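You operate a simulated robot arm through the tools that you are given. There is no shell and no other tool.

You are at the controls of a simulated two-armed robot. One attempt, no reset.

## Task
Mix at least 6 seconds on low, then at least 6 seconds on high.
Fine: guard shut before the mains go on; one run at each speed, each under 20 seconds; press STOP before you change speed; mains off at the end.
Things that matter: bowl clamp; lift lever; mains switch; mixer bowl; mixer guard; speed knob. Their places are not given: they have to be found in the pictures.

The check looks at the end state, three seconds after you hand in, the way a careful person would. Anything else that was tipped, shoved, dropped, spilled or broken makes it a failure.

## Robot
Two 7-joint arms with fingered hands on one trunk that stands fixed in place. Base frame: the origin is at the foot of the trunk, x ahead of it, y to its left, z up. Readings come in m, degrees, newtons and seconds.
The left shoulder is at [0.042, 0.163, 1.061], the right one opposite. Payload 4 kg a hand.
The TCP of each hand is the grasp point between the finger pads, 0.036 m short of the fingertips. In the tool frame z runs along the fingers and y along their closing line. Largest opening 0.124 m; the body of the gripper starts 0.042 m behind the TCP. The gripper is a hand of 4 fingers: y runs from the thumb to the fingers, the wrist lies at [-0.015, -0.099, -0.189] in the tool frame, and closing takes about 1.5 s.
Orientation is told as [roll, pitch, yaw] about the base's x, y, z axes, in that order, counted from this pose: with the fingers straight down and the wrist toward the robot, the tool's x, y and z point along [0, 1, 0], [1, 0, 0] and [0, 0, -1] of the base frame.

## Interface
- The arms move only by the tool drive_tool. It takes "left_commands", "right_commands" or both (then of equal length, played together; a hand with none holds still); each is a list of rows, each a list of 7 numbers: the shift along the base's x, y, z in m, then the turn, a rotation vector about the base's x, y, z in degrees, then the opening, from 0 (shut) to 1 (fully open). In form: [[dx, dy, dz, wx, wy, wz, claw], ...]. A call has 1 to 20 rows; each row is the pose to reach, as a shift and turn from the pose commanded when the call began. Rows are played at 5 a second. More than 0.05 m and 8.6 degrees between two rows, or a gripper value outside its range, and nothing of the call is played. Where a pose cannot be reached the arm comes as near as it can. A force on the tool above 50 N (or 10 N above the force at the start of the call, whichever is more), or a blocked arm, ends the call early, and 0.2 s more pass. The fingers move at their own pace (about 0.045 m/s each) and stop on an object; they squeeze with about 23 N. The grip force told is the motor's: it shows also when the fingers shut on nothing. Time passes only in rows, and 0.2 s behind the last, so rows that repeat a pose let the fingers close. The reply holds the time, the measured pose of the TCP, the force on the tool along the base axes, the opening and the grip force, in the units named above and with some noise, with the torque about the TCP (base axes, N m) and any sound that the robot's microphone picked up, and new pictures: "pictures" is both (left out), scene, wrist or none (wrist: the cameras of the hands that moved).
- Cameras (640 x 400 px; columns grow to the right, rows downward): "scene" is now at [0.1369, 0.0546, 1.3358]; the picture's right is [0.61, -0.78, -0.10], its down [-0.13, 0.02, -0.99] and it looks along [0.78, 0.62, -0.09] (base axes); focal length 234 px, centre (320, 200). "left" rides on the left gripper at [-0.075, -0.086, -0.123] in its tool frame; the picture's right is [-0.70, -0.34, 0.63], its down [0.64, -0.68, 0.35] and it looks along [0.32, 0.65, 0.69] (tool axes); focal length 275 px, centre (320, 200). "right" rides on the right gripper at [0.075, -0.086, -0.123] in its tool frame; the picture's right is [-0.70, 0.34, -0.63], its down [-0.64, -0.68, 0.35] and it looks along [-0.32, 0.65, 0.69] (tool axes); focal length 275 px, centre (320, 200).
- move_column(by): slides the trunk up (or, below 0, down) by that many m; the arms and the scene camera ride with it, the base frame stays. It gives what a move gives, with no picture.
- preshape(shape, hand): the hand has 4 fingers and takes this shape, open, in about a second: jaw (thumb against the fingers, like two jaws); tri (thumb and two fingers); tip (a fingertip pinch); poke (one finger out to press); point (the index stretched); flat (the hand flat); cup (the hand cupped); fist (a fist). The gripper value then closes the fingers along that shape, each until it touches; the sizes above hold for jaw. It gives what a move gives, with no picture.
- head_to(pan, tilt): turns the head with the scene camera to pan (to the left, within 86 degrees either way) and tilt (down, from -29 to 69), counted from straight ahead of the robot. It gives what a move gives, and a new picture of the scene camera.
- point_at(camera, pixels): for up to 12 pixels [column, row] of the newest picture of that camera ("zoom" is the newest enlarged one), the place [x, y, z] in the base frame of the surface seen there, good to about 0.002 m. It takes no simulated time.
- zoom(camera, box): a new picture of the part [left, top, right, bottom] of that camera's present view, enlarged. It takes no simulated time.
- finish_job(): hands the job in; it is judged then, once.

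Unless the task says otherwise, let go and move clear before handing in.

The tools are called after "Request:" as name(argument=value, ...) on one line, values as JSON. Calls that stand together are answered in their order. drive_tool: Moves the arms, as the interface text tells. Its arguments: {"type":"object","properties":{"left_commands":{"type":"array","items":{"type":"array","items":{"type":"number"}}},"right_commands":{"type":"array","items":{"type":"array","items":{"type":"number"}}},"pictures":{"type":"string","enum":["both","scene","wrist","none"]}},"required":[]} The other tools are called the same way: move_column (by) slides the trunk up or down; preshape (shape, hand) gives the hand a shape; head_to (pan, tilt) turns the head that bears the scene camera; point_at (camera, pixels) gives the place of the surface under pixels of a picture; zoom (camera, box) takes an enlarged picture of a part of a camera's view; finish_job () hands the job in.

At the start:

```text
time: 0.0
left_ee_pos: [0.4088, 0.5859, 1.3742]
left_ee_rot: [-0.2, -0.1, -0.1]
left_wrist_force: [-0.8, 0.2, 0.1]
left_torque: [0.03, 0.0, 0.02]
left_width: 0.1239
left_gripper_force: 0.1
left_shape: jaw
right_ee_pos: [0.627, 0.0709, 1.4094]
right_ee_rot: [0.0, 0.0, 0.1]
right_wrist_force: [2.0, -0.4, 0.0]
right_torque: [-0.02, 0.0, 0.01]
right_width: 0.1234
right_gripper_force: 0.1
right_shape: jaw
trunk travel left (down, up): [-0.225, 0.253]
head pan, tilt: [38.5, -1.8]
```

scene: 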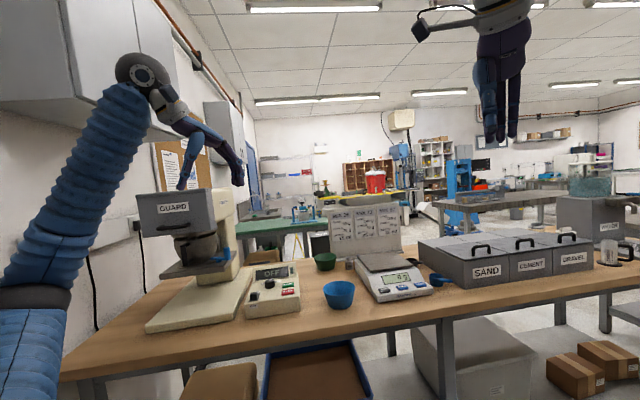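
right: 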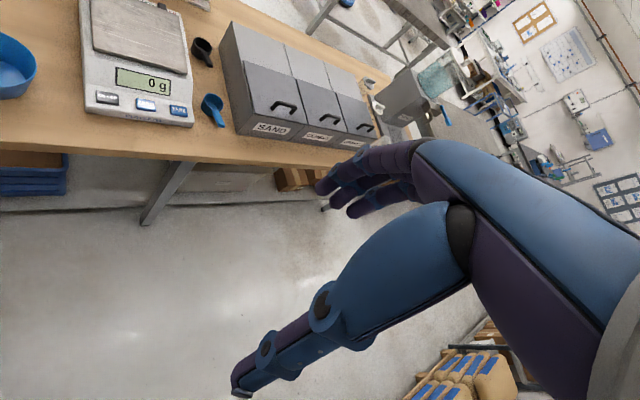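
left: 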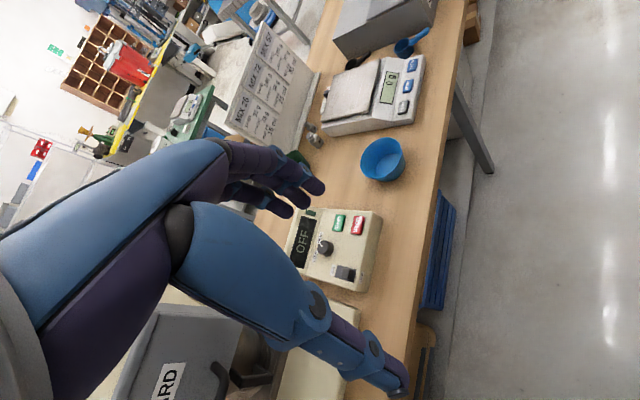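

The scene shows the mixer at around (195,235) with a GUARD box at (175,212) and a control box at (272,290). I will turn the head toward it and zoom for detail.

Request:
head_to(pan=55, tilt=20)

Request:
zoom(camera="scene", box=[200, 100, 440, 250])

```text
time: 0.8
left_ee_pos: [0.4092, 0.5859, 1.374]
left_ee_rot: [0.0, -0.1, 0.0]
left_wrist_force: [-0.6, -0.5, 0.4]
left_torque: [0.02, 0.01, -0.03]
left_width: 0.1235
left_gripper_force: 0.0
left_shape: jaw
right_ee_pos: [0.6275, 0.0698, 1.4092]
right_ee_rot: [0.1, 0.0, -0.1]
right_wrist_force: [-0.2, 0.1, 0.3]
right_torque: [0.03, -0.03, -0.02]
right_width: 0.1237
right_gripper_force: 0.0
right_shape: jaw
trunk travel left (down, up): [-0.225, 0.253]
head pan, tilt: [55.0, 20.0]
```

scene: 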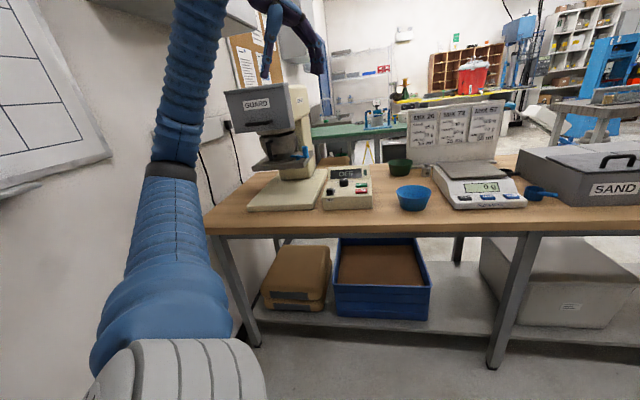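

```text
2.67 times, centred on (320, 175) of scene
```

zoom: 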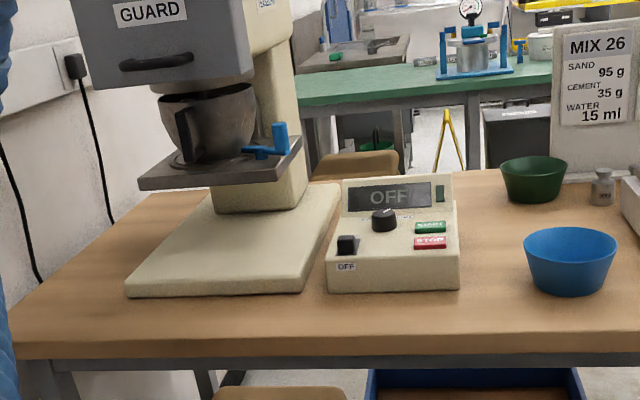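

The zoomed view shows the guard with a handle at (155,63), the bowl at (210,120), a blue lever at (270,145) and the control box with display, knob (385,218), START/STOP and the mains switch (347,243). I will zoom closer to each.

Request:
zoom(camera="scene", box=[218, 72, 338, 212])

Request:
zoom(camera="scene", box=[310, 155, 390, 215])

Request:
zoom(camera="left", box=[260, 190, 400, 300])

Request:
zoom(camera="left", box=[100, 280, 340, 400])

```text
2.86 times, centred on (278, 142) of scene
```

zoom: 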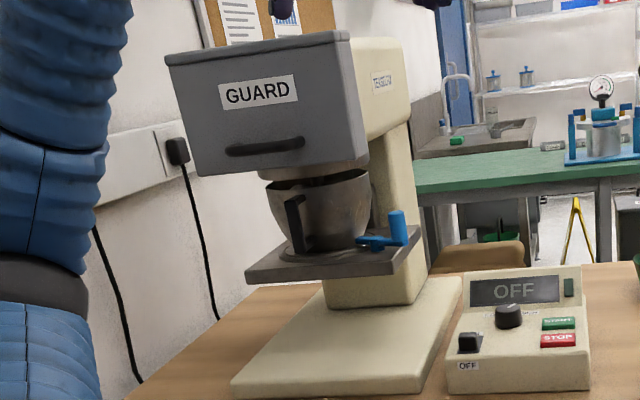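

```text
6.67 times, centred on (350, 185) of scene
```

zoom: 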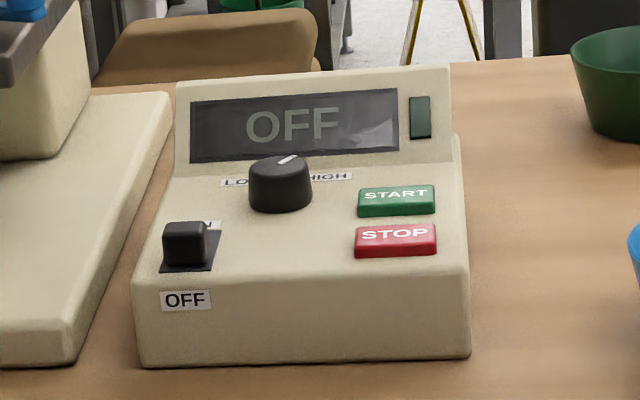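

```text
3.64 times, centred on (330, 245) of left
```

zoom: 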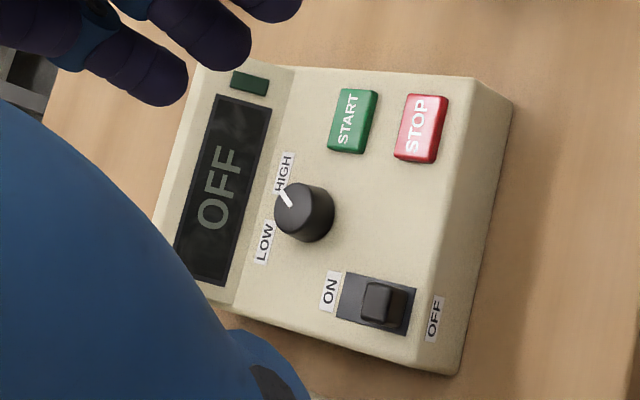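

```text
2.67 times, centred on (220, 340) of left
```

zoom: 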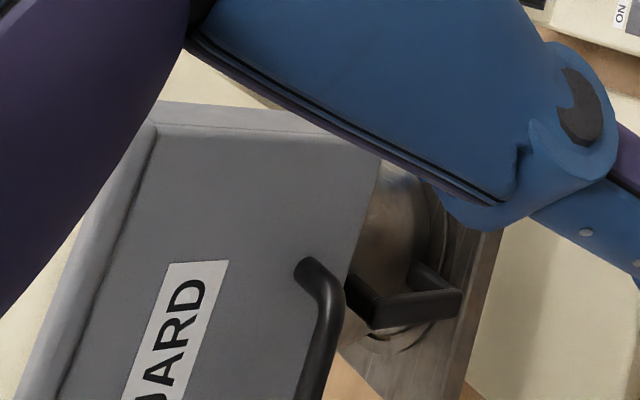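

The knob pointer seems to be toward HIGH, mains slider at OFF, display OFF. I will get coordinates for the mixer parts and control panel.

Request:
zoom(camera="scene", box=[218, 72, 338, 212])

Request:
point_at(camera="zoom", pixels=[[168, 55], [345, 38], [197, 172], [365, 155], [232, 150], [303, 140], [300, 225], [290, 200], [365, 242], [397, 215], [250, 275], [405, 265]])

Request:
zoom(camera="scene", box=[250, 130, 330, 180])

```text
2.86 times, centred on (278, 142) of scene
```

zoom: 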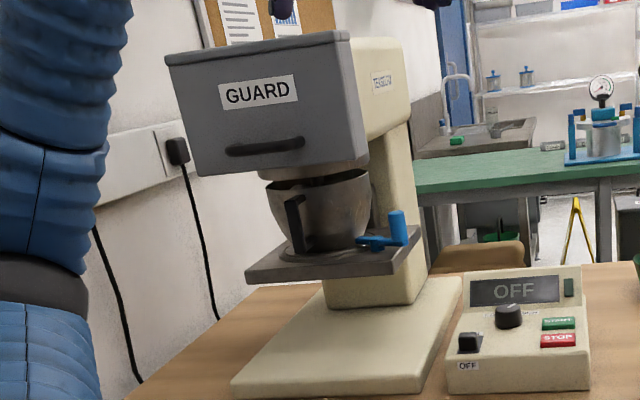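

```text
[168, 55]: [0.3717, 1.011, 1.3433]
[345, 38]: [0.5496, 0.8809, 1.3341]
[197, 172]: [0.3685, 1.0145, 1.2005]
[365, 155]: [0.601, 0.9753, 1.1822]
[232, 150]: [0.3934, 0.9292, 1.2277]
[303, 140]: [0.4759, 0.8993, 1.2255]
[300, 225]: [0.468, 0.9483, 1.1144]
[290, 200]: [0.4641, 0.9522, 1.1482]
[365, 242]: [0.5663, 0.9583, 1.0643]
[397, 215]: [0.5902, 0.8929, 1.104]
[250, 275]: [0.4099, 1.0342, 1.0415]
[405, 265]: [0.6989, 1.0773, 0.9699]
```

```text
8.00 times, centred on (290, 155) of scene
```

zoom: 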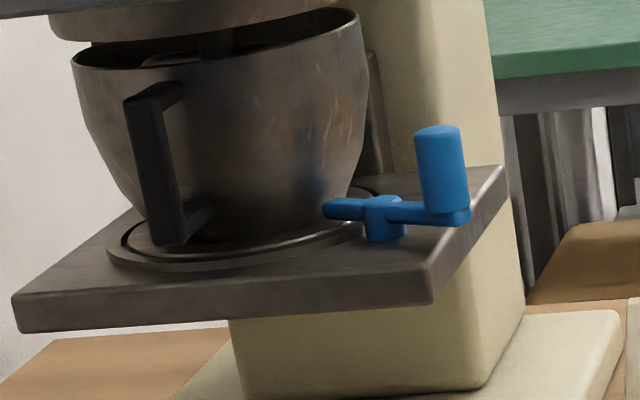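

The blue part near zoom pixel (400,200) looks like the bowl clamp pivoting on the tray; no lift lever is seen yet. I will measure more points, including the wall, before moving the left hand to look at the mixer's sides.

Request:
point_at(camera="zoom", pixels=[[335, 208], [383, 200], [440, 130], [440, 180], [455, 215], [20, 310], [430, 270], [500, 170], [75, 60], [355, 15], [150, 100], [175, 240]])

Request:
point_at(camera="scene", pixels=[[30, 60], [80, 150], [210, 60], [228, 125], [240, 60], [215, 170], [208, 222], [245, 205], [320, 210], [300, 95], [320, 178], [250, 10]])

Request:
zoom(camera="scene", box=[310, 155, 390, 215])

Request:
point_at(camera="zoom", pixels=[[280, 168], [280, 190], [395, 195], [395, 205], [395, 235], [185, 230], [185, 255], [175, 265], [215, 262], [140, 280], [465, 275], [295, 130]])

```text
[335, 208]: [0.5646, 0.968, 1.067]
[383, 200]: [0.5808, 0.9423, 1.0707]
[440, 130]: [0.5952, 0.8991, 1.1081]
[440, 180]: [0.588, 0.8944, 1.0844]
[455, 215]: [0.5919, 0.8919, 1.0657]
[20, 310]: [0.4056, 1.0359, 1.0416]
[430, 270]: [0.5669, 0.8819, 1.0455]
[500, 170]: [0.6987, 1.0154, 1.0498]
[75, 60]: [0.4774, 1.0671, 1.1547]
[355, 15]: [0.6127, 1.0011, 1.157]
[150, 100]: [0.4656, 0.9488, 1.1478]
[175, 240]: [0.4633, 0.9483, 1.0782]
```

```text
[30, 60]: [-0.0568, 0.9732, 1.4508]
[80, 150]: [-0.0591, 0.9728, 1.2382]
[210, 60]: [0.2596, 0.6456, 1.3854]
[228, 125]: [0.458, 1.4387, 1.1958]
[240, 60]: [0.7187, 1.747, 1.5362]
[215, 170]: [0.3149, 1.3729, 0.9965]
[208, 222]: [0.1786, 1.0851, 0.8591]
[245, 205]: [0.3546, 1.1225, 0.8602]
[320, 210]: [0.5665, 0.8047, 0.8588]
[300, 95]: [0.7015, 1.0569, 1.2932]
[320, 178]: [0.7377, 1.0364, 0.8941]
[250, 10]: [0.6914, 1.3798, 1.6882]
```

```text
6.67 times, centred on (350, 185) of scene
```

zoom: 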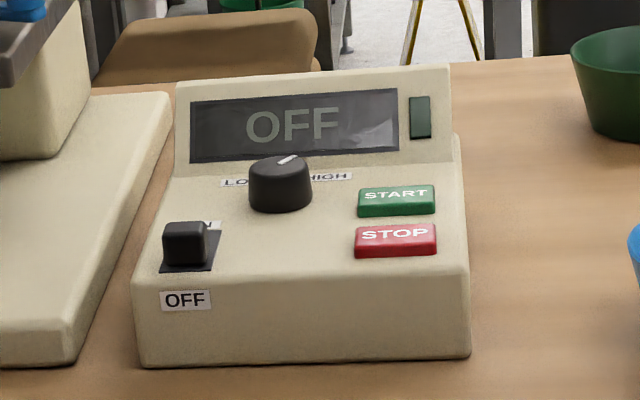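

```text
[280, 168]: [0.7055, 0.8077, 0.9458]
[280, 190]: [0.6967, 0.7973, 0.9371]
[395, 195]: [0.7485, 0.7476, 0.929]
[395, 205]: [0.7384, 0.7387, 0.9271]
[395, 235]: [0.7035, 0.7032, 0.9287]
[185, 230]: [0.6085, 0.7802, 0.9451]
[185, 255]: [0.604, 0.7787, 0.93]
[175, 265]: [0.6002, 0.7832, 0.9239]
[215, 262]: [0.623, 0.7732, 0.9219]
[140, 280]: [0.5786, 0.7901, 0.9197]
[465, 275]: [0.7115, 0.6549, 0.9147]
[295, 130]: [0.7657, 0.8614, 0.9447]
```

The bench is rotated 45°: the mixer faces (-0.7,-0.7), a wall lies to its left, and knob, START/STOP and mains slider coordinates came out well. Now I will move the left hand toward the mixer's left-front so that its camera can look at the mixer's left side for the lift lever.

Request:
drive_tool(left_commands=[[-0.0205, 0.0319, -0.0087, 0.9, -3.3, 2.4, 1], [-0.041, 0.0638, -0.0174, 1.75, -6.5, 4.8, 1], [-0.0615, 0.0957, -0.026, 2.6, -9.8, 7.2, 1], [-0.082, 0.1277, -0.0347, 3.5, -13.0, 9.6, 1], [-0.1025, 0.1596, -0.0433, 4.4, -16.3, 12, 1], [-0.123, 0.1915, -0.052, 5.25, -19.6, 14.4, 1], [-0.1435, 0.2234, -0.0607, 6.1, -22.8, 16.8, 1], [-0.164, 0.2553, -0.0693, 7, -26.1, 19.2, 1], [-0.1845, 0.2873, -0.078, 7.9, -29.3, 21.6, 1], [-0.205, 0.3192, -0.0867, 8.75, -32.6, 24, 1], [-0.2255, 0.3511, -0.0953, 9.6, -35.8, 26.4, 1], [-0.246, 0.383, -0.104, 10.5, -39.1, 28.8, 1]])

```text
time: 3.5
left_ee_pos: [0.1636, 0.9701, 1.2706]
left_ee_rot: [-0.1, -40.1, 30.1]
left_wrist_force: [-0.6, 0.2, -0.3]
left_torque: [0.0, -0.02, -0.06]
left_width: 0.1236
left_gripper_force: 0.1
left_shape: jaw
right_ee_pos: [0.6285, 0.0716, 1.4095]
right_ee_rot: [0.1, 0.1, 0.0]
right_wrist_force: [-0.1, -0.7, -0.1]
right_torque: [0.02, 0.01, 0.02]
right_width: 0.1237
right_gripper_force: 0.0
right_shape: jaw
trunk travel left (down, up): [-0.225, 0.253]
head pan, tilt: [55.0, 20.0]
```

scene: 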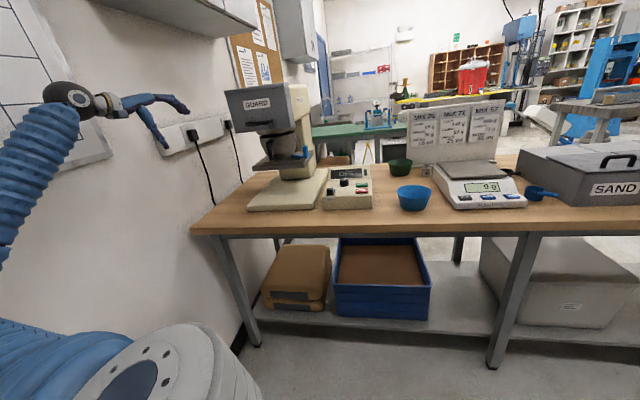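
left: 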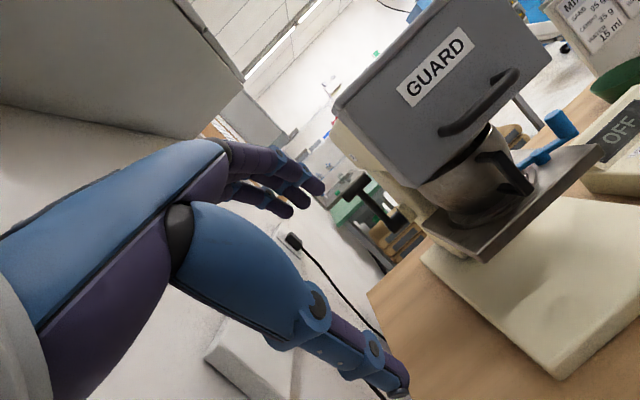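

The left camera shows the mixer's left-front; a dark bar at about (370,195) sticks out near the column — possibly the lift lever. Zooming in.

Request:
zoom(camera="left", box=[320, 120, 480, 270])

Request:
zoom(camera="left", box=[320, 0, 640, 250])

Request:
zoom(camera="scene", box=[215, 75, 335, 215])

```text
2.67 times, centred on (400, 195) of left
```

zoom: 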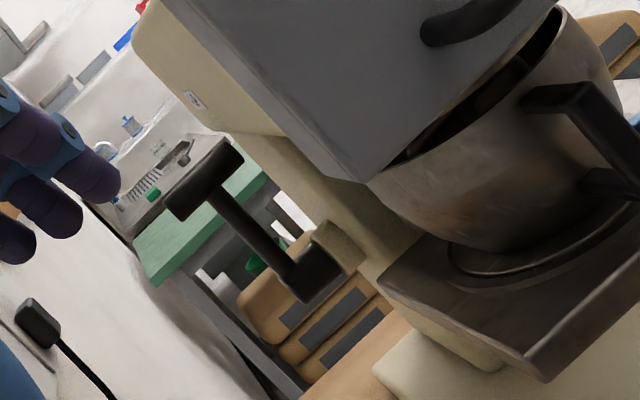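

```text
1.60 times, centred on (480, 125) of left
```

zoom: 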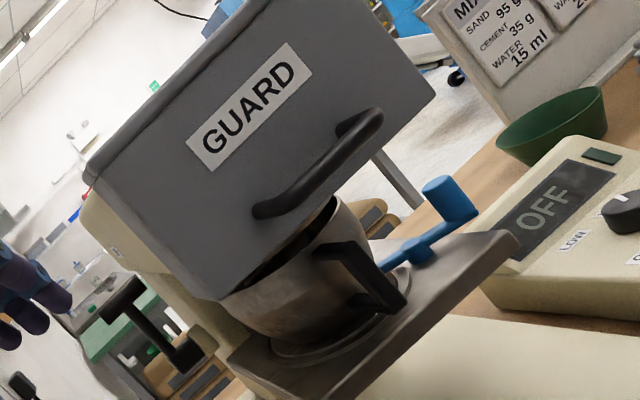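

```text
2.86 times, centred on (275, 145) of scene
```

zoom: 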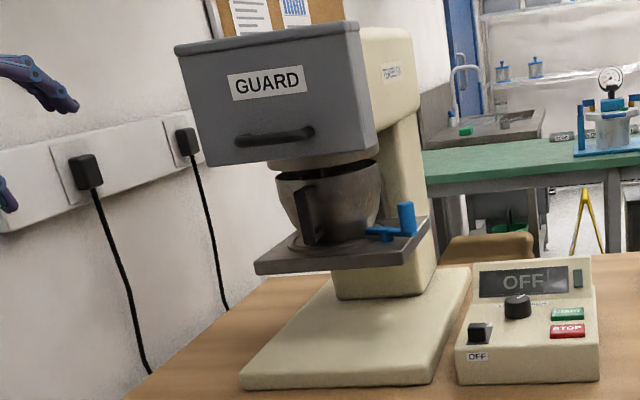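

The lift lever is on the left side of the column: pivot near (315,275) and T-handle near (205,180) in the first zoom. I will measure it, the guard and the clamp with point_at.

Request:
zoom(camera="left", box=[320, 120, 480, 270])

Request:
point_at(camera="zoom", pixels=[[177, 203], [205, 180], [235, 152], [230, 205], [265, 240], [295, 272], [320, 285], [340, 245], [300, 290], [400, 290], [360, 180], [250, 90]])

Request:
zoom(camera="left", box=[320, 0, 640, 250])

Request:
point_at(camera="zoom", pixels=[[88, 165], [220, 298], [430, 85], [100, 190], [210, 280], [345, 15], [390, 80], [270, 205], [365, 120], [320, 180], [105, 250], [150, 260]])

```text
2.67 times, centred on (400, 195) of left
```

zoom: 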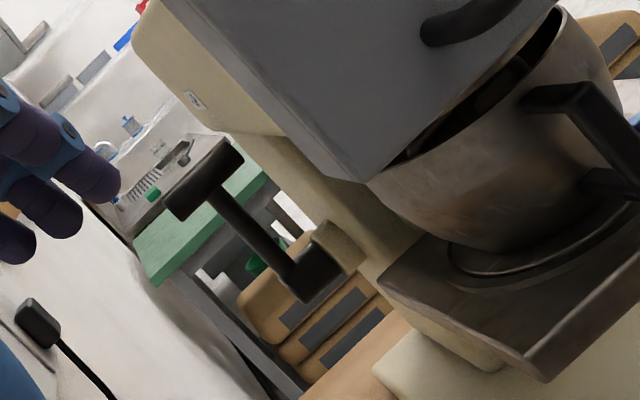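

```text
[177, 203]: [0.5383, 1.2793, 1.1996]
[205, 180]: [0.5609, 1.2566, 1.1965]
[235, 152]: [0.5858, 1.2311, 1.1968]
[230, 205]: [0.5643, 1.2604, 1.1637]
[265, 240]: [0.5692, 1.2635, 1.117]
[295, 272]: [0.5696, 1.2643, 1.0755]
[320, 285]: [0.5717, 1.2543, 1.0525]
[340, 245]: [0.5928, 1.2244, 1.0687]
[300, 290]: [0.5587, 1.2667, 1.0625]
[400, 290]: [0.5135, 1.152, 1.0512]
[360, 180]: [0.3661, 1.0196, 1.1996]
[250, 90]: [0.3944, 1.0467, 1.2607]
```

```text
1.60 times, centred on (480, 125) of left
```

zoom: 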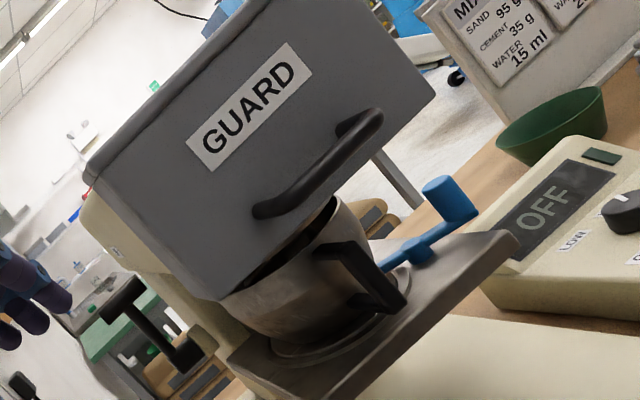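

```text
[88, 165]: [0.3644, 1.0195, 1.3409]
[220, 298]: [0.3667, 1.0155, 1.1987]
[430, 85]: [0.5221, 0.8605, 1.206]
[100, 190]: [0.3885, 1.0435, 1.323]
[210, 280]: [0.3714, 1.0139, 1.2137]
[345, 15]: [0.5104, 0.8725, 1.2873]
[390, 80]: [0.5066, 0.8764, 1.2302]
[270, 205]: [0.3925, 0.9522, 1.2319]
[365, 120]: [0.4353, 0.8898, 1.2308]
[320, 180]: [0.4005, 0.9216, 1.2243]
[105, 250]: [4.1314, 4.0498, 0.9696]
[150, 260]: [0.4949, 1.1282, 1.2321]
```

The lift lever has a T-handle at about (0.561,1.257,1.197) with its pivot near z 1.05 on the column's left side. I need to know whether the bowl is raised, the clamp engaged and the guard really shut, so I zoom in on these.

Request:
zoom(camera="left", box=[430, 100, 590, 230])

Request:
zoom(camera="scene", box=[260, 120, 330, 165])

Request:
zoom(camera="scene", box=[215, 75, 325, 140])

```text
3.08 times, centred on (510, 165) of left
```

zoom: 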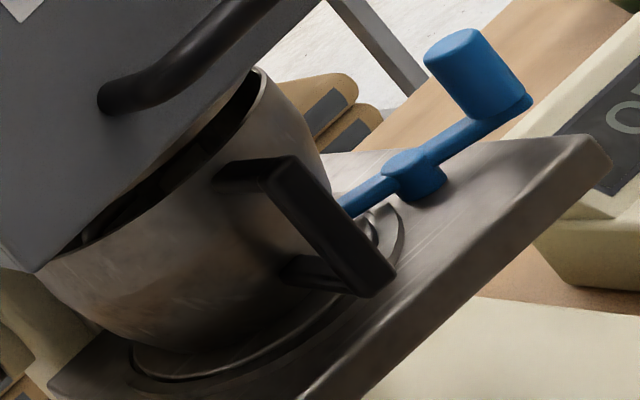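

```text
8.89 times, centred on (295, 142) of scene
```

zoom: 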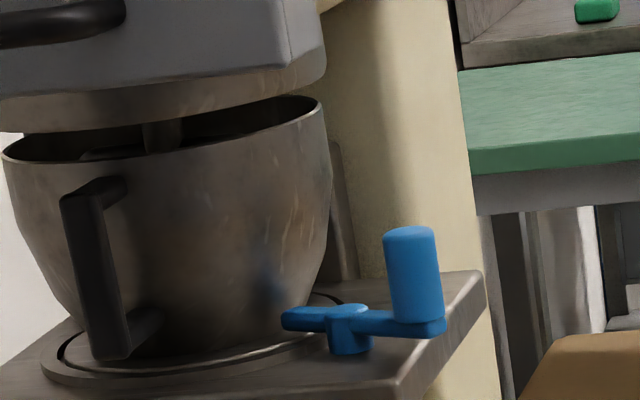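

```text
5.82 times, centred on (270, 108) of scene
```

zoom: 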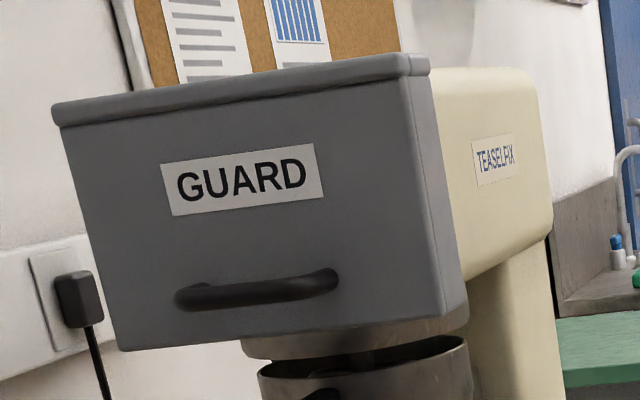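

The bowl seems close under the head and the blue clamp finger points at the bowl foot; the guard's travel is still unclear. I will measure guard depth, the head, the rim and clamp from these zooms.

Request:
point_at(camera="zoom", pixels=[[70, 125], [400, 90], [415, 150], [432, 150], [445, 150], [520, 180], [440, 280], [455, 300], [530, 90], [440, 75], [300, 345], [450, 325]])

Request:
zoom(camera="scene", box=[260, 120, 330, 165])

Request:
point_at(camera="zoom", pixels=[[20, 115], [150, 110], [310, 75], [10, 155], [170, 155], [318, 105], [165, 130], [290, 318], [345, 305], [410, 235], [430, 320], [200, 365]])

Request:
zoom(camera="left", box=[430, 100, 590, 230])

Request:
point_at(camera="zoom", pixels=[[350, 210], [415, 165], [470, 65], [505, 105], [395, 230], [385, 250], [150, 355], [250, 75], [120, 220], [590, 145], [450, 195], [30, 270]])

```text
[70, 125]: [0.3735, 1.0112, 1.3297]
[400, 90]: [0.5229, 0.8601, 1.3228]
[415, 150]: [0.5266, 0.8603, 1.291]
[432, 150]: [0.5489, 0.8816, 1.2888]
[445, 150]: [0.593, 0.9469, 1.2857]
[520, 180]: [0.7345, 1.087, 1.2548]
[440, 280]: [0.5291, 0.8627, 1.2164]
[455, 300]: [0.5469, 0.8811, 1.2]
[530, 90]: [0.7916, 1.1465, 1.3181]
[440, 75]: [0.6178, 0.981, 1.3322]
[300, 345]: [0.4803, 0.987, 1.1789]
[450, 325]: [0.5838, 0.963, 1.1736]
```

```text
8.89 times, centred on (295, 142) of scene
```

zoom: 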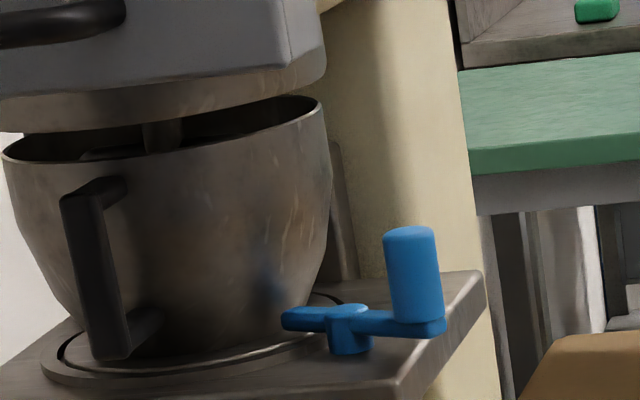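

```text
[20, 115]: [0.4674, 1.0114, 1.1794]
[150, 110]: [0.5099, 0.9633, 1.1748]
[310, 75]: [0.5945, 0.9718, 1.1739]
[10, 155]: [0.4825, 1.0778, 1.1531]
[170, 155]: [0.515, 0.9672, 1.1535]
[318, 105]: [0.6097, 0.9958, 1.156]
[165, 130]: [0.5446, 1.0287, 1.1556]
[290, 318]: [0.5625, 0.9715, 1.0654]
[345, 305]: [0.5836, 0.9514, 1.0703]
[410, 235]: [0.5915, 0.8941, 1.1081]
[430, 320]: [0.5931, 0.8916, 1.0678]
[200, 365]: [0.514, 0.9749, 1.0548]
```

```text
3.08 times, centred on (510, 165) of left
```

zoom: 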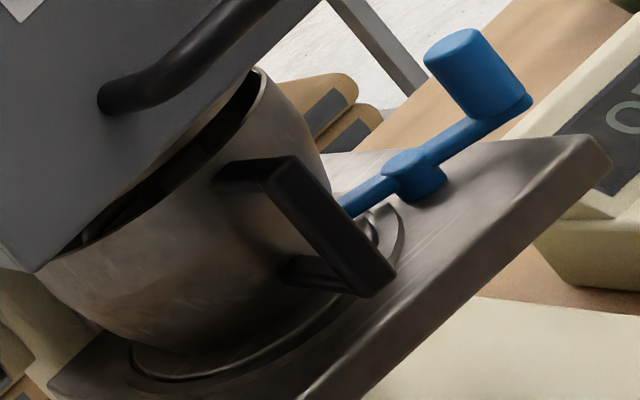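

```text
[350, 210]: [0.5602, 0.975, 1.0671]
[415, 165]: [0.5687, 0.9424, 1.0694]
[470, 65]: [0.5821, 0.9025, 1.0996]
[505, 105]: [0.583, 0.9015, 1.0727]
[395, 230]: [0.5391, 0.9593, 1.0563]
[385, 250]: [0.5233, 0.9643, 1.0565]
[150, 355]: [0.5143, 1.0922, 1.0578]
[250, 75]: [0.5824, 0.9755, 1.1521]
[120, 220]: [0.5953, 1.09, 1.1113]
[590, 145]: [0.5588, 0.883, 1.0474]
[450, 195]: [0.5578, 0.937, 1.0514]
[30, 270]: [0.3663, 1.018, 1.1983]
```

The guard is a shallow box (front at d≈0.98, side only ~4 cm deep) in front of the head, from z 1.20 to 1.34, while the bowl rim is at z 1.155 just under the head — so I can't tell yet whether it is shut. I'll bring the left hand back and use the trunk height to look from below and above.

Request:
drive_tool(left_commands=[[0.0205, -0.0319, 0.0087, -0.9, 3.3, -2.4, 1], [0.041, -0.0638, 0.0174, -1.75, 6.5, -4.8, 1], [0.0615, -0.0957, 0.026, -2.6, 9.8, -7.2, 1], [0.082, -0.1277, 0.0347, -3.5, 13.0, -9.6, 1], [0.1025, -0.1596, 0.0433, -4.4, 16.3, -12, 1], [0.123, -0.1915, 0.052, -5.25, 19.6, -14.4, 1], [0.1435, -0.2234, 0.0607, -6.1, 22.8, -16.8, 1], [0.164, -0.2553, 0.0693, -7, 26.1, -19.2, 1], [0.1845, -0.2873, 0.078, -7.9, 29.3, -21.6, 1], [0.205, -0.3192, 0.0867, -8.75, 32.6, -24, 1], [0.2255, -0.3511, 0.0953, -9.6, 35.8, -26.4, 1], [0.246, -0.383, 0.104, -10.5, 39.1, -28.8, 1]], pictures="none")

Request:
move_column(by=-0.2)

Request:
head_to(pan=62, tilt=0)

Request:
zoom(camera="scene", box=[240, 120, 400, 240])

```text
time: 6.0
left_ee_pos: [0.4109, 0.5827, 1.3767]
left_ee_rot: [-0.1, 0.1, 0.0]
left_wrist_force: [0.7, 0.1, 0.6]
left_torque: [0.03, -0.01, 0.03]
left_width: 0.124
left_gripper_force: 0.2
left_shape: jaw
right_ee_pos: [0.6283, 0.0692, 1.4094]
right_ee_rot: [0.2, 0.1, -0.1]
right_wrist_force: [0.2, -0.5, -0.5]
right_torque: [-0.01, 0.02, 0.01]
right_width: 0.1239
right_gripper_force: 0.1
right_shape: jaw
trunk travel left (down, up): [-0.225, 0.253]
head pan, tilt: [55.0, 20.0]
```

```text
time: 8.2
left_ee_pos: [0.4079, 0.585, 1.1753]
left_ee_rot: [-0.1, 0.0, 0.0]
left_wrist_force: [0.0, -0.4, 1.0]
left_torque: [-0.02, 0.0, -0.01]
left_width: 0.1238
left_gripper_force: 0.0
left_shape: jaw
right_ee_pos: [0.6276, 0.0695, 1.2105]
right_ee_rot: [-0.1, 0.0, -0.1]
right_wrist_force: [-0.3, -0.7, -0.2]
right_torque: [0.01, -0.04, 0.01]
right_width: 0.124
right_gripper_force: 0.1
right_shape: jaw
trunk travel left (down, up): [-0.025, 0.453]
head pan, tilt: [55.0, 20.0]
```

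```text
time: 9.1
left_ee_pos: [0.4096, 0.5862, 1.1741]
left_ee_rot: [-0.2, 0.0, -0.1]
left_wrist_force: [-0.6, -0.1, 0.1]
left_torque: [0.0, 0.03, -0.06]
left_width: 0.1239
left_gripper_force: 0.0
left_shape: jaw
right_ee_pos: [0.6289, 0.0709, 1.2091]
right_ee_rot: [0.1, 0.0, 0.0]
right_wrist_force: [-1.0, -0.5, 0.1]
right_torque: [-0.03, -0.02, -0.01]
right_width: 0.1237
right_gripper_force: 0.0
right_shape: jaw
trunk travel left (down, up): [-0.025, 0.453]
head pan, tilt: [62.0, 0.0]
```

scene: 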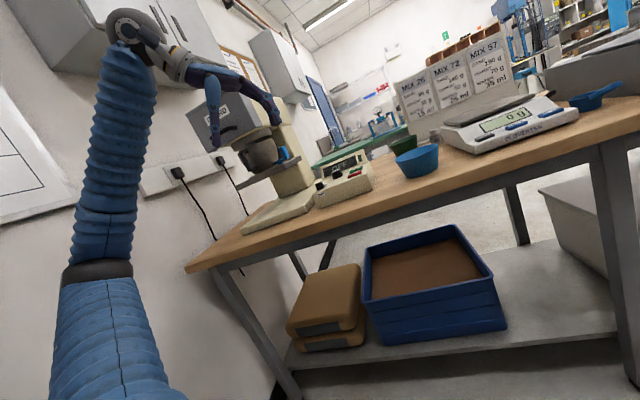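

```text
3.33 times, centred on (320, 180) of scene
```

zoom: 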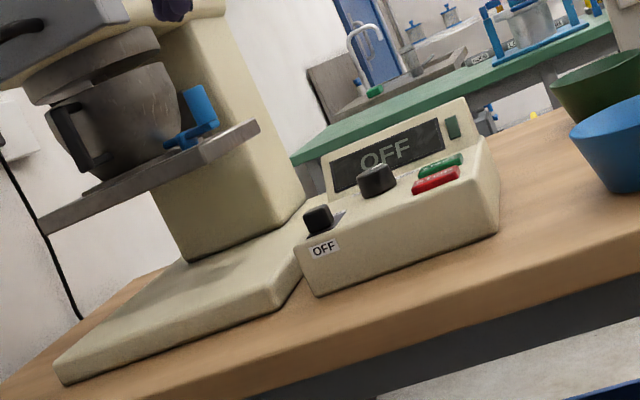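

From below, the mixer is at (190-300, 90-200). I zoom on the guard underside and head.

Request:
zoom(camera="scene", box=[180, 85, 310, 195])

Request:
zoom(camera="left", box=[0, 200, 640, 400])

```text
3.64 times, centred on (245, 140) of scene
```

zoom: 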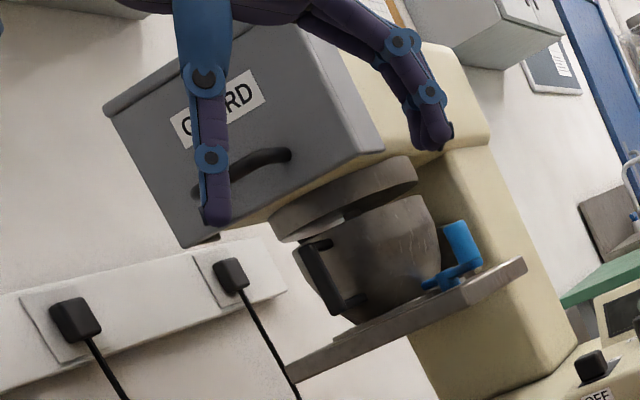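

```text
1.00 times, centred on (320, 300) of left (not enlarged: the box is as wide or as high as the picture)
```

zoom: 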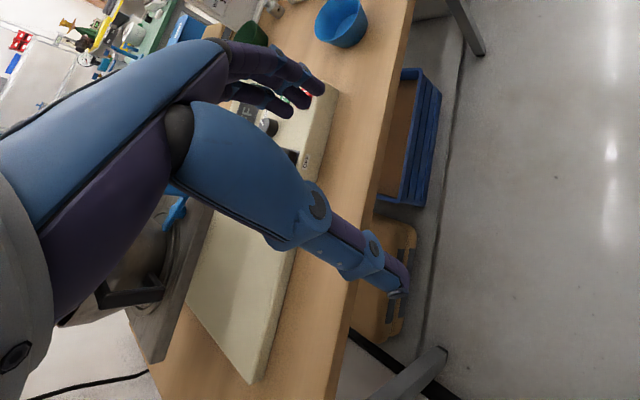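

The left hand blocks the guard here; I will pull it aside and look again.

Request:
drive_tool(left_commands=[[0.0, -0.05, -0.01, 0, 0, 0, 1], [0.0, -0.1, -0.03, 0, 0, 0, 1], [0.0, -0.15, -0.05, 0, 0, 0, 1], [0.0, -0.19, -0.07, 0, 0, 0, 1], [0.0, -0.23, -0.1, 0, 0, 0, 1], [0.0, -0.25, -0.13, 0, 0, 0, 1]], pictures="none")

Request:
head_to(pan=62, tilt=1)

Request:
zoom(camera="scene", box=[180, 75, 310, 195])

Request:
zoom(camera="scene", box=[190, 80, 280, 150])

```text
refused: row 1 steps farther than a row can; nothing moved
```

```text
time: 9.7
left_ee_pos: [0.409, 0.5854, 1.1741]
left_ee_rot: [-0.1, 0.0, 0.0]
left_wrist_force: [0.0, -0.3, -0.1]
left_torque: [0.02, 0.03, 0.0]
left_width: 0.1238
left_gripper_force: 0.0
left_shape: jaw
right_ee_pos: [0.628, 0.0711, 1.2094]
right_ee_rot: [-0.1, 0.0, 0.0]
right_wrist_force: [0.8, 1.0, -0.3]
right_torque: [-0.05, -0.02, 0.0]
right_width: 0.1238
right_gripper_force: 0.1
right_shape: jaw
trunk travel left (down, up): [-0.025, 0.453]
head pan, tilt: [62.0, 1.0]
```

scene: 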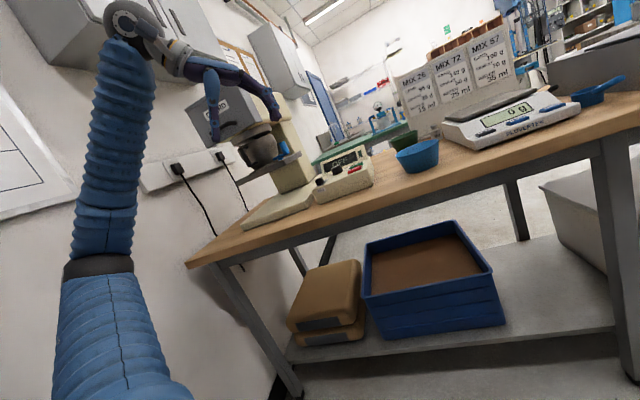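

```text
3.33 times, centred on (245, 135) of scene
```

zoom: 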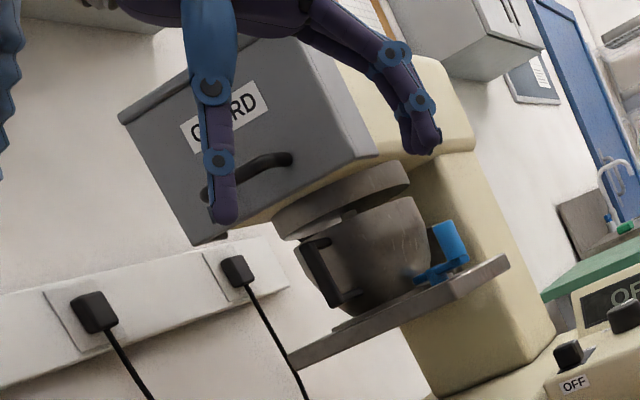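

```text
5.71 times, centred on (235, 115) of scene
```

zoom: 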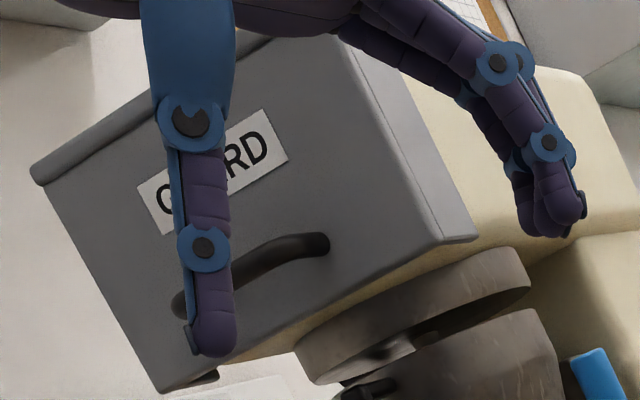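

The left hand still blocks; I'll repeat the pull-aside with smaller steps.

Request:
drive_tool(left_commands=[[0.0, -0.04, -0.01, 0, 0, 0, 1], [0.0, -0.08, -0.03, 0, 0, 0, 1], [0.0, -0.12, -0.05, 0, 0, 0, 1], [0.0, -0.16, -0.07, 0, 0, 0, 1], [0.0, -0.2, -0.09, 0, 0, 0, 1], [0.0, -0.24, -0.11, 0, 0, 0, 1]], pictures="scene")

Request:
zoom(camera="scene", box=[180, 75, 310, 195])

Request:
zoom(camera="scene", box=[190, 85, 270, 145])

```text
time: 11.1
left_ee_pos: [0.4072, 0.3443, 1.0625]
left_ee_rot: [-0.1, 0.0, 0.0]
left_wrist_force: [-0.2, -0.5, 0.4]
left_torque: [-0.02, -0.01, -0.02]
left_width: 0.124
left_gripper_force: 0.0
left_shape: jaw
right_ee_pos: [0.6288, 0.0696, 1.2104]
right_ee_rot: [0.1, 0.0, -0.1]
right_wrist_force: [-0.1, 0.1, -0.3]
right_torque: [0.02, 0.02, -0.01]
right_width: 0.1237
right_gripper_force: 0.0
right_shape: jaw
trunk travel left (down, up): [-0.025, 0.453]
head pan, tilt: [62.0, 1.0]
```

scene: 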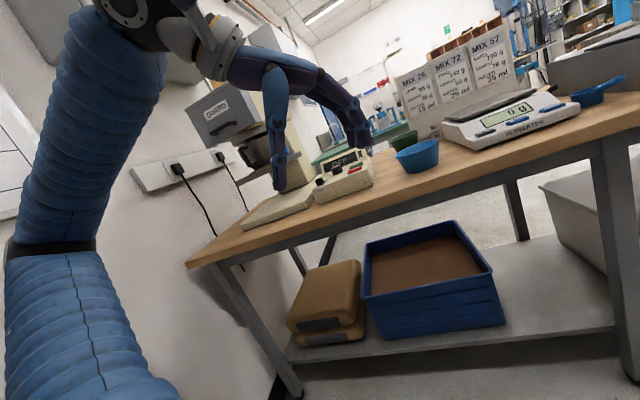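

```text
3.33 times, centred on (245, 135) of scene
```

zoom: 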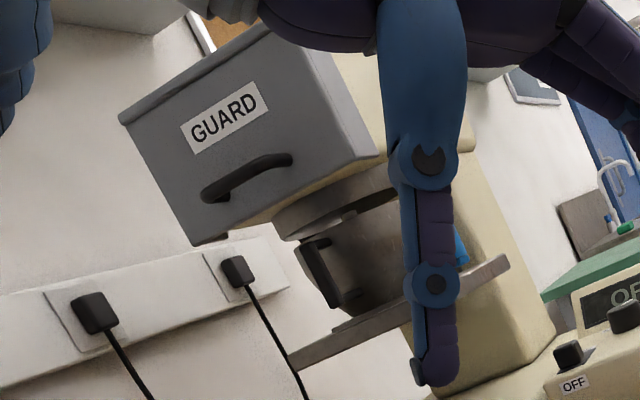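

```text
6.67 times, centred on (230, 115) of scene
```

zoom: 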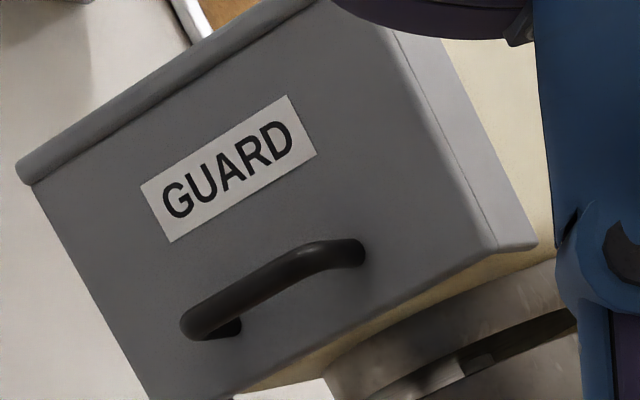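

The guard face and handle (pulled view at (270,275)) sit directly in front of the cream head. Now I will raise the trunk to look at the top of the guard for a hinge or rails.

Request:
move_column(by=0.45)

Request:
head_to(pan=60, tilt=30)

Request:
zoom(camera="scene", box=[230, 80, 390, 200])

```text
refused: 0.45 is not a number from -0.4 to 0.4
```

```text
time: 12.0
left_ee_pos: [0.4068, 0.3447, 1.0619]
left_ee_rot: [-0.1, -0.1, 0.0]
left_wrist_force: [0.1, 0.7, -0.3]
left_torque: [0.02, -0.02, -0.01]
left_width: 0.1237
left_gripper_force: 0.0
left_shape: jaw
right_ee_pos: [0.6273, 0.0712, 1.2087]
right_ee_rot: [0.0, 0.1, 0.0]
right_wrist_force: [0.8, 0.0, -0.5]
right_torque: [0.01, 0.02, 0.03]
right_width: 0.1237
right_gripper_force: 0.0
right_shape: jaw
trunk travel left (down, up): [-0.025, 0.453]
head pan, tilt: [60.0, 30.0]
```

scene: 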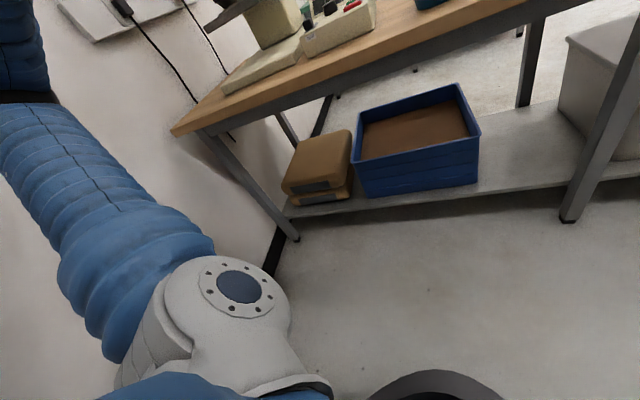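

```text
3.33 times, centred on (310, 140) of scene
```

zoom: 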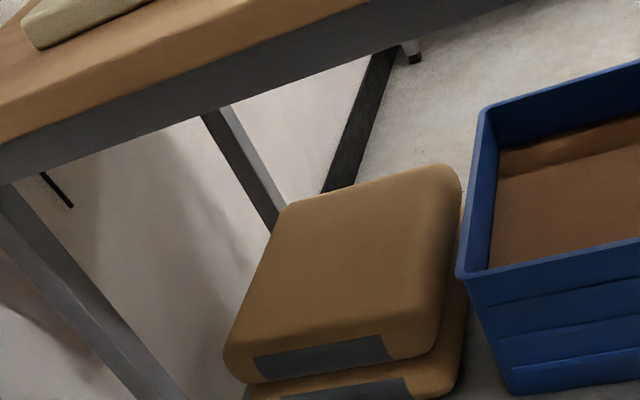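

The trunk move was refused (limit 0.4 per call), so this view is only of the floor. I'll raise the trunk by 0.38 and aim the head at the mixer.

Request:
move_column(by=0.38)

Request:
head_to(pan=58, tilt=28)

Request:
zoom(camera="scene", box=[230, 80, 390, 200])

```text
time: 15.7
left_ee_pos: [0.4079, 0.3462, 1.4437]
left_ee_rot: [-0.1, 0.1, -0.1]
left_wrist_force: [0.2, 0.1, 0.5]
left_torque: [0.02, -0.02, -0.01]
left_width: 0.1236
left_gripper_force: 0.1
left_shape: jaw
right_ee_pos: [0.6283, 0.0706, 1.59]
right_ee_rot: [-0.1, 0.0, 0.0]
right_wrist_force: [0.8, -0.5, 0.9]
right_torque: [0.01, 0.02, 0.03]
right_width: 0.1237
right_gripper_force: 0.0
right_shape: jaw
trunk travel left (down, up): [-0.405, 0.073]
head pan, tilt: [60.0, 30.0]
```

```text
time: 16.3
left_ee_pos: [0.409, 0.3453, 1.4436]
left_ee_rot: [-0.1, -0.1, 0.1]
left_wrist_force: [-0.4, 0.2, -0.2]
left_torque: [0.04, -0.01, 0.01]
left_width: 0.1236
left_gripper_force: 0.1
left_shape: jaw
right_ee_pos: [0.6282, 0.0717, 1.5905]
right_ee_rot: [0.0, 0.1, 0.0]
right_wrist_force: [0.0, 0.3, 1.0]
right_torque: [-0.03, 0.01, 0.03]
right_width: 0.1239
right_gripper_force: 0.0
right_shape: jaw
trunk travel left (down, up): [-0.405, 0.073]
head pan, tilt: [58.0, 28.0]
```

scene: 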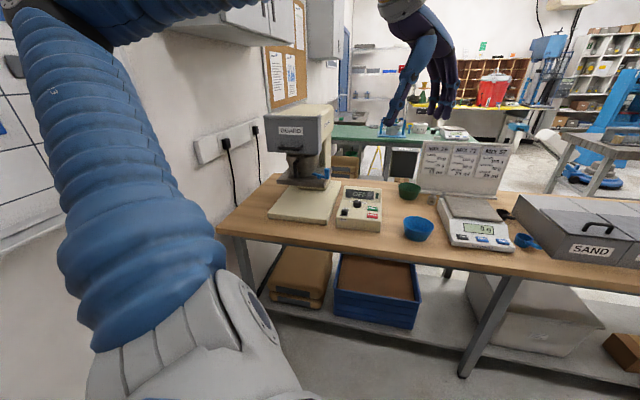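

```text
3.33 times, centred on (310, 140) of scene
```

zoom: 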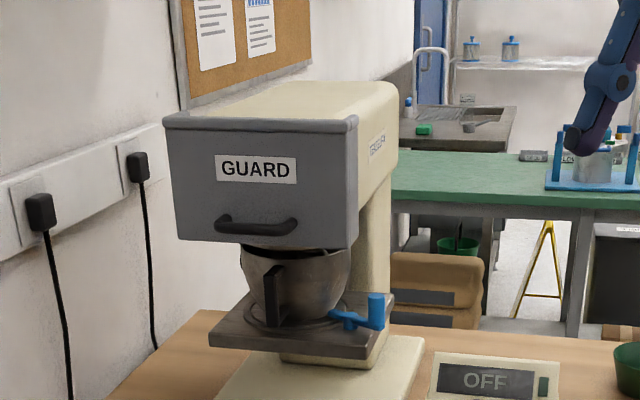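

Request:
zoom(camera="scene", box=[265, 95, 340, 155])

Request:
zoom(camera="scene", box=[270, 140, 340, 195])

```text
6.67 times, centred on (302, 125) of scene
```

zoom: 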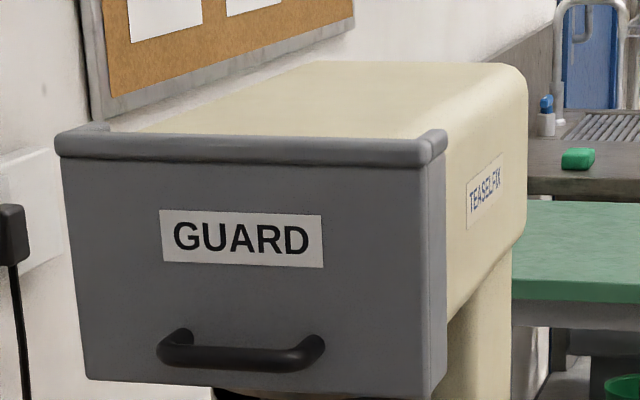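

```text
7.27 times, centred on (305, 168) of scene
```

zoom: 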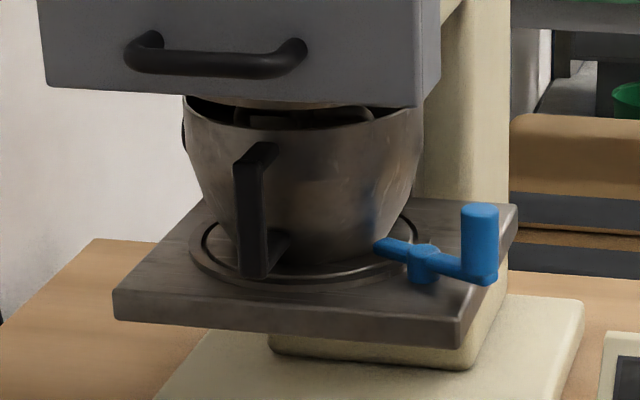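

The guard is a U-shaped plate wrapping the front of the head, so it may slide vertically; inside the bowl near (310,115) something of the beater shows. I zoom there more closely and measure.

Request:
zoom(camera="scene", box=[286, 148, 334, 178])

Request:
point_at(camera="zoom", pixels=[[150, 70], [250, 70], [330, 65], [400, 60], [220, 90], [300, 85], [250, 50], [330, 45], [180, 60], [60, 60], [470, 50], [480, 300]])

```text
13.33 times, centred on (310, 163) of scene
```

zoom: 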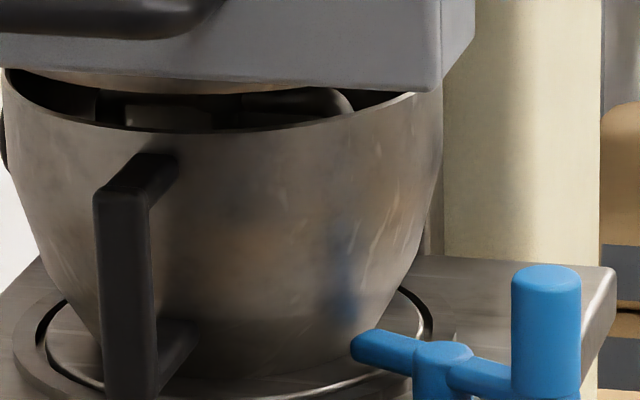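

```text
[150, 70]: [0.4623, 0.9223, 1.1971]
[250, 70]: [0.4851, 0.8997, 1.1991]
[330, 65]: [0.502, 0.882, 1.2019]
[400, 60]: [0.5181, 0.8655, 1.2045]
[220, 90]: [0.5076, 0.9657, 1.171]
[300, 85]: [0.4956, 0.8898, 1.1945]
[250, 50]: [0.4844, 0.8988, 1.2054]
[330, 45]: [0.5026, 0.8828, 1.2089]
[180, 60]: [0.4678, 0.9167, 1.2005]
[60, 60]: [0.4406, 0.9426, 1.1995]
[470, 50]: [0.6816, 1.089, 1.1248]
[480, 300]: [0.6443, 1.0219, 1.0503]
```

The beater's rounded top shows at (335,100) inside the bowl. I'll measure it.

Request:
point_at(camera="zoom", pixels=[[335, 100], [300, 98], [260, 105], [170, 115], [290, 118], [100, 110], [345, 112], [240, 128], [60, 105], [430, 95], [20, 80], [400, 340]])

Request:
zoom(camera="scene", box=[290, 150, 316, 164])

```text
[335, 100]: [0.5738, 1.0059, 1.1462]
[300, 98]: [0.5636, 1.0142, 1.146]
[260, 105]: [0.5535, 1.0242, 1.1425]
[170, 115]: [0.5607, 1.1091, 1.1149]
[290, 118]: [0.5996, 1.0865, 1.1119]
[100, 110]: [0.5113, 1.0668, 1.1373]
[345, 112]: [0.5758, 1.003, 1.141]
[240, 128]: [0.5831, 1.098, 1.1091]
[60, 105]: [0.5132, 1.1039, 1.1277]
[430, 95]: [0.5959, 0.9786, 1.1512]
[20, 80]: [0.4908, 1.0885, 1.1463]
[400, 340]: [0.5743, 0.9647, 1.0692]
```

```text
16.00 times, centred on (303, 157) of scene
```

zoom: 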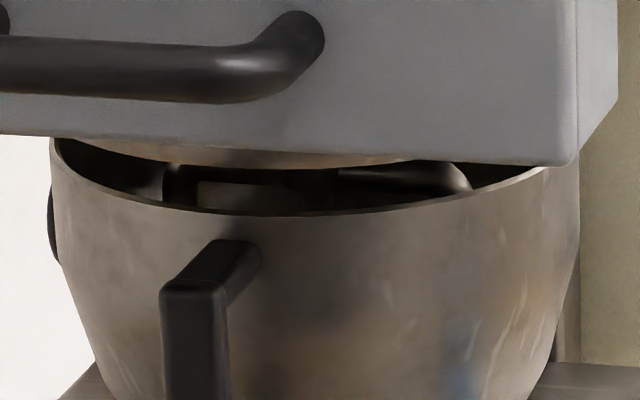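

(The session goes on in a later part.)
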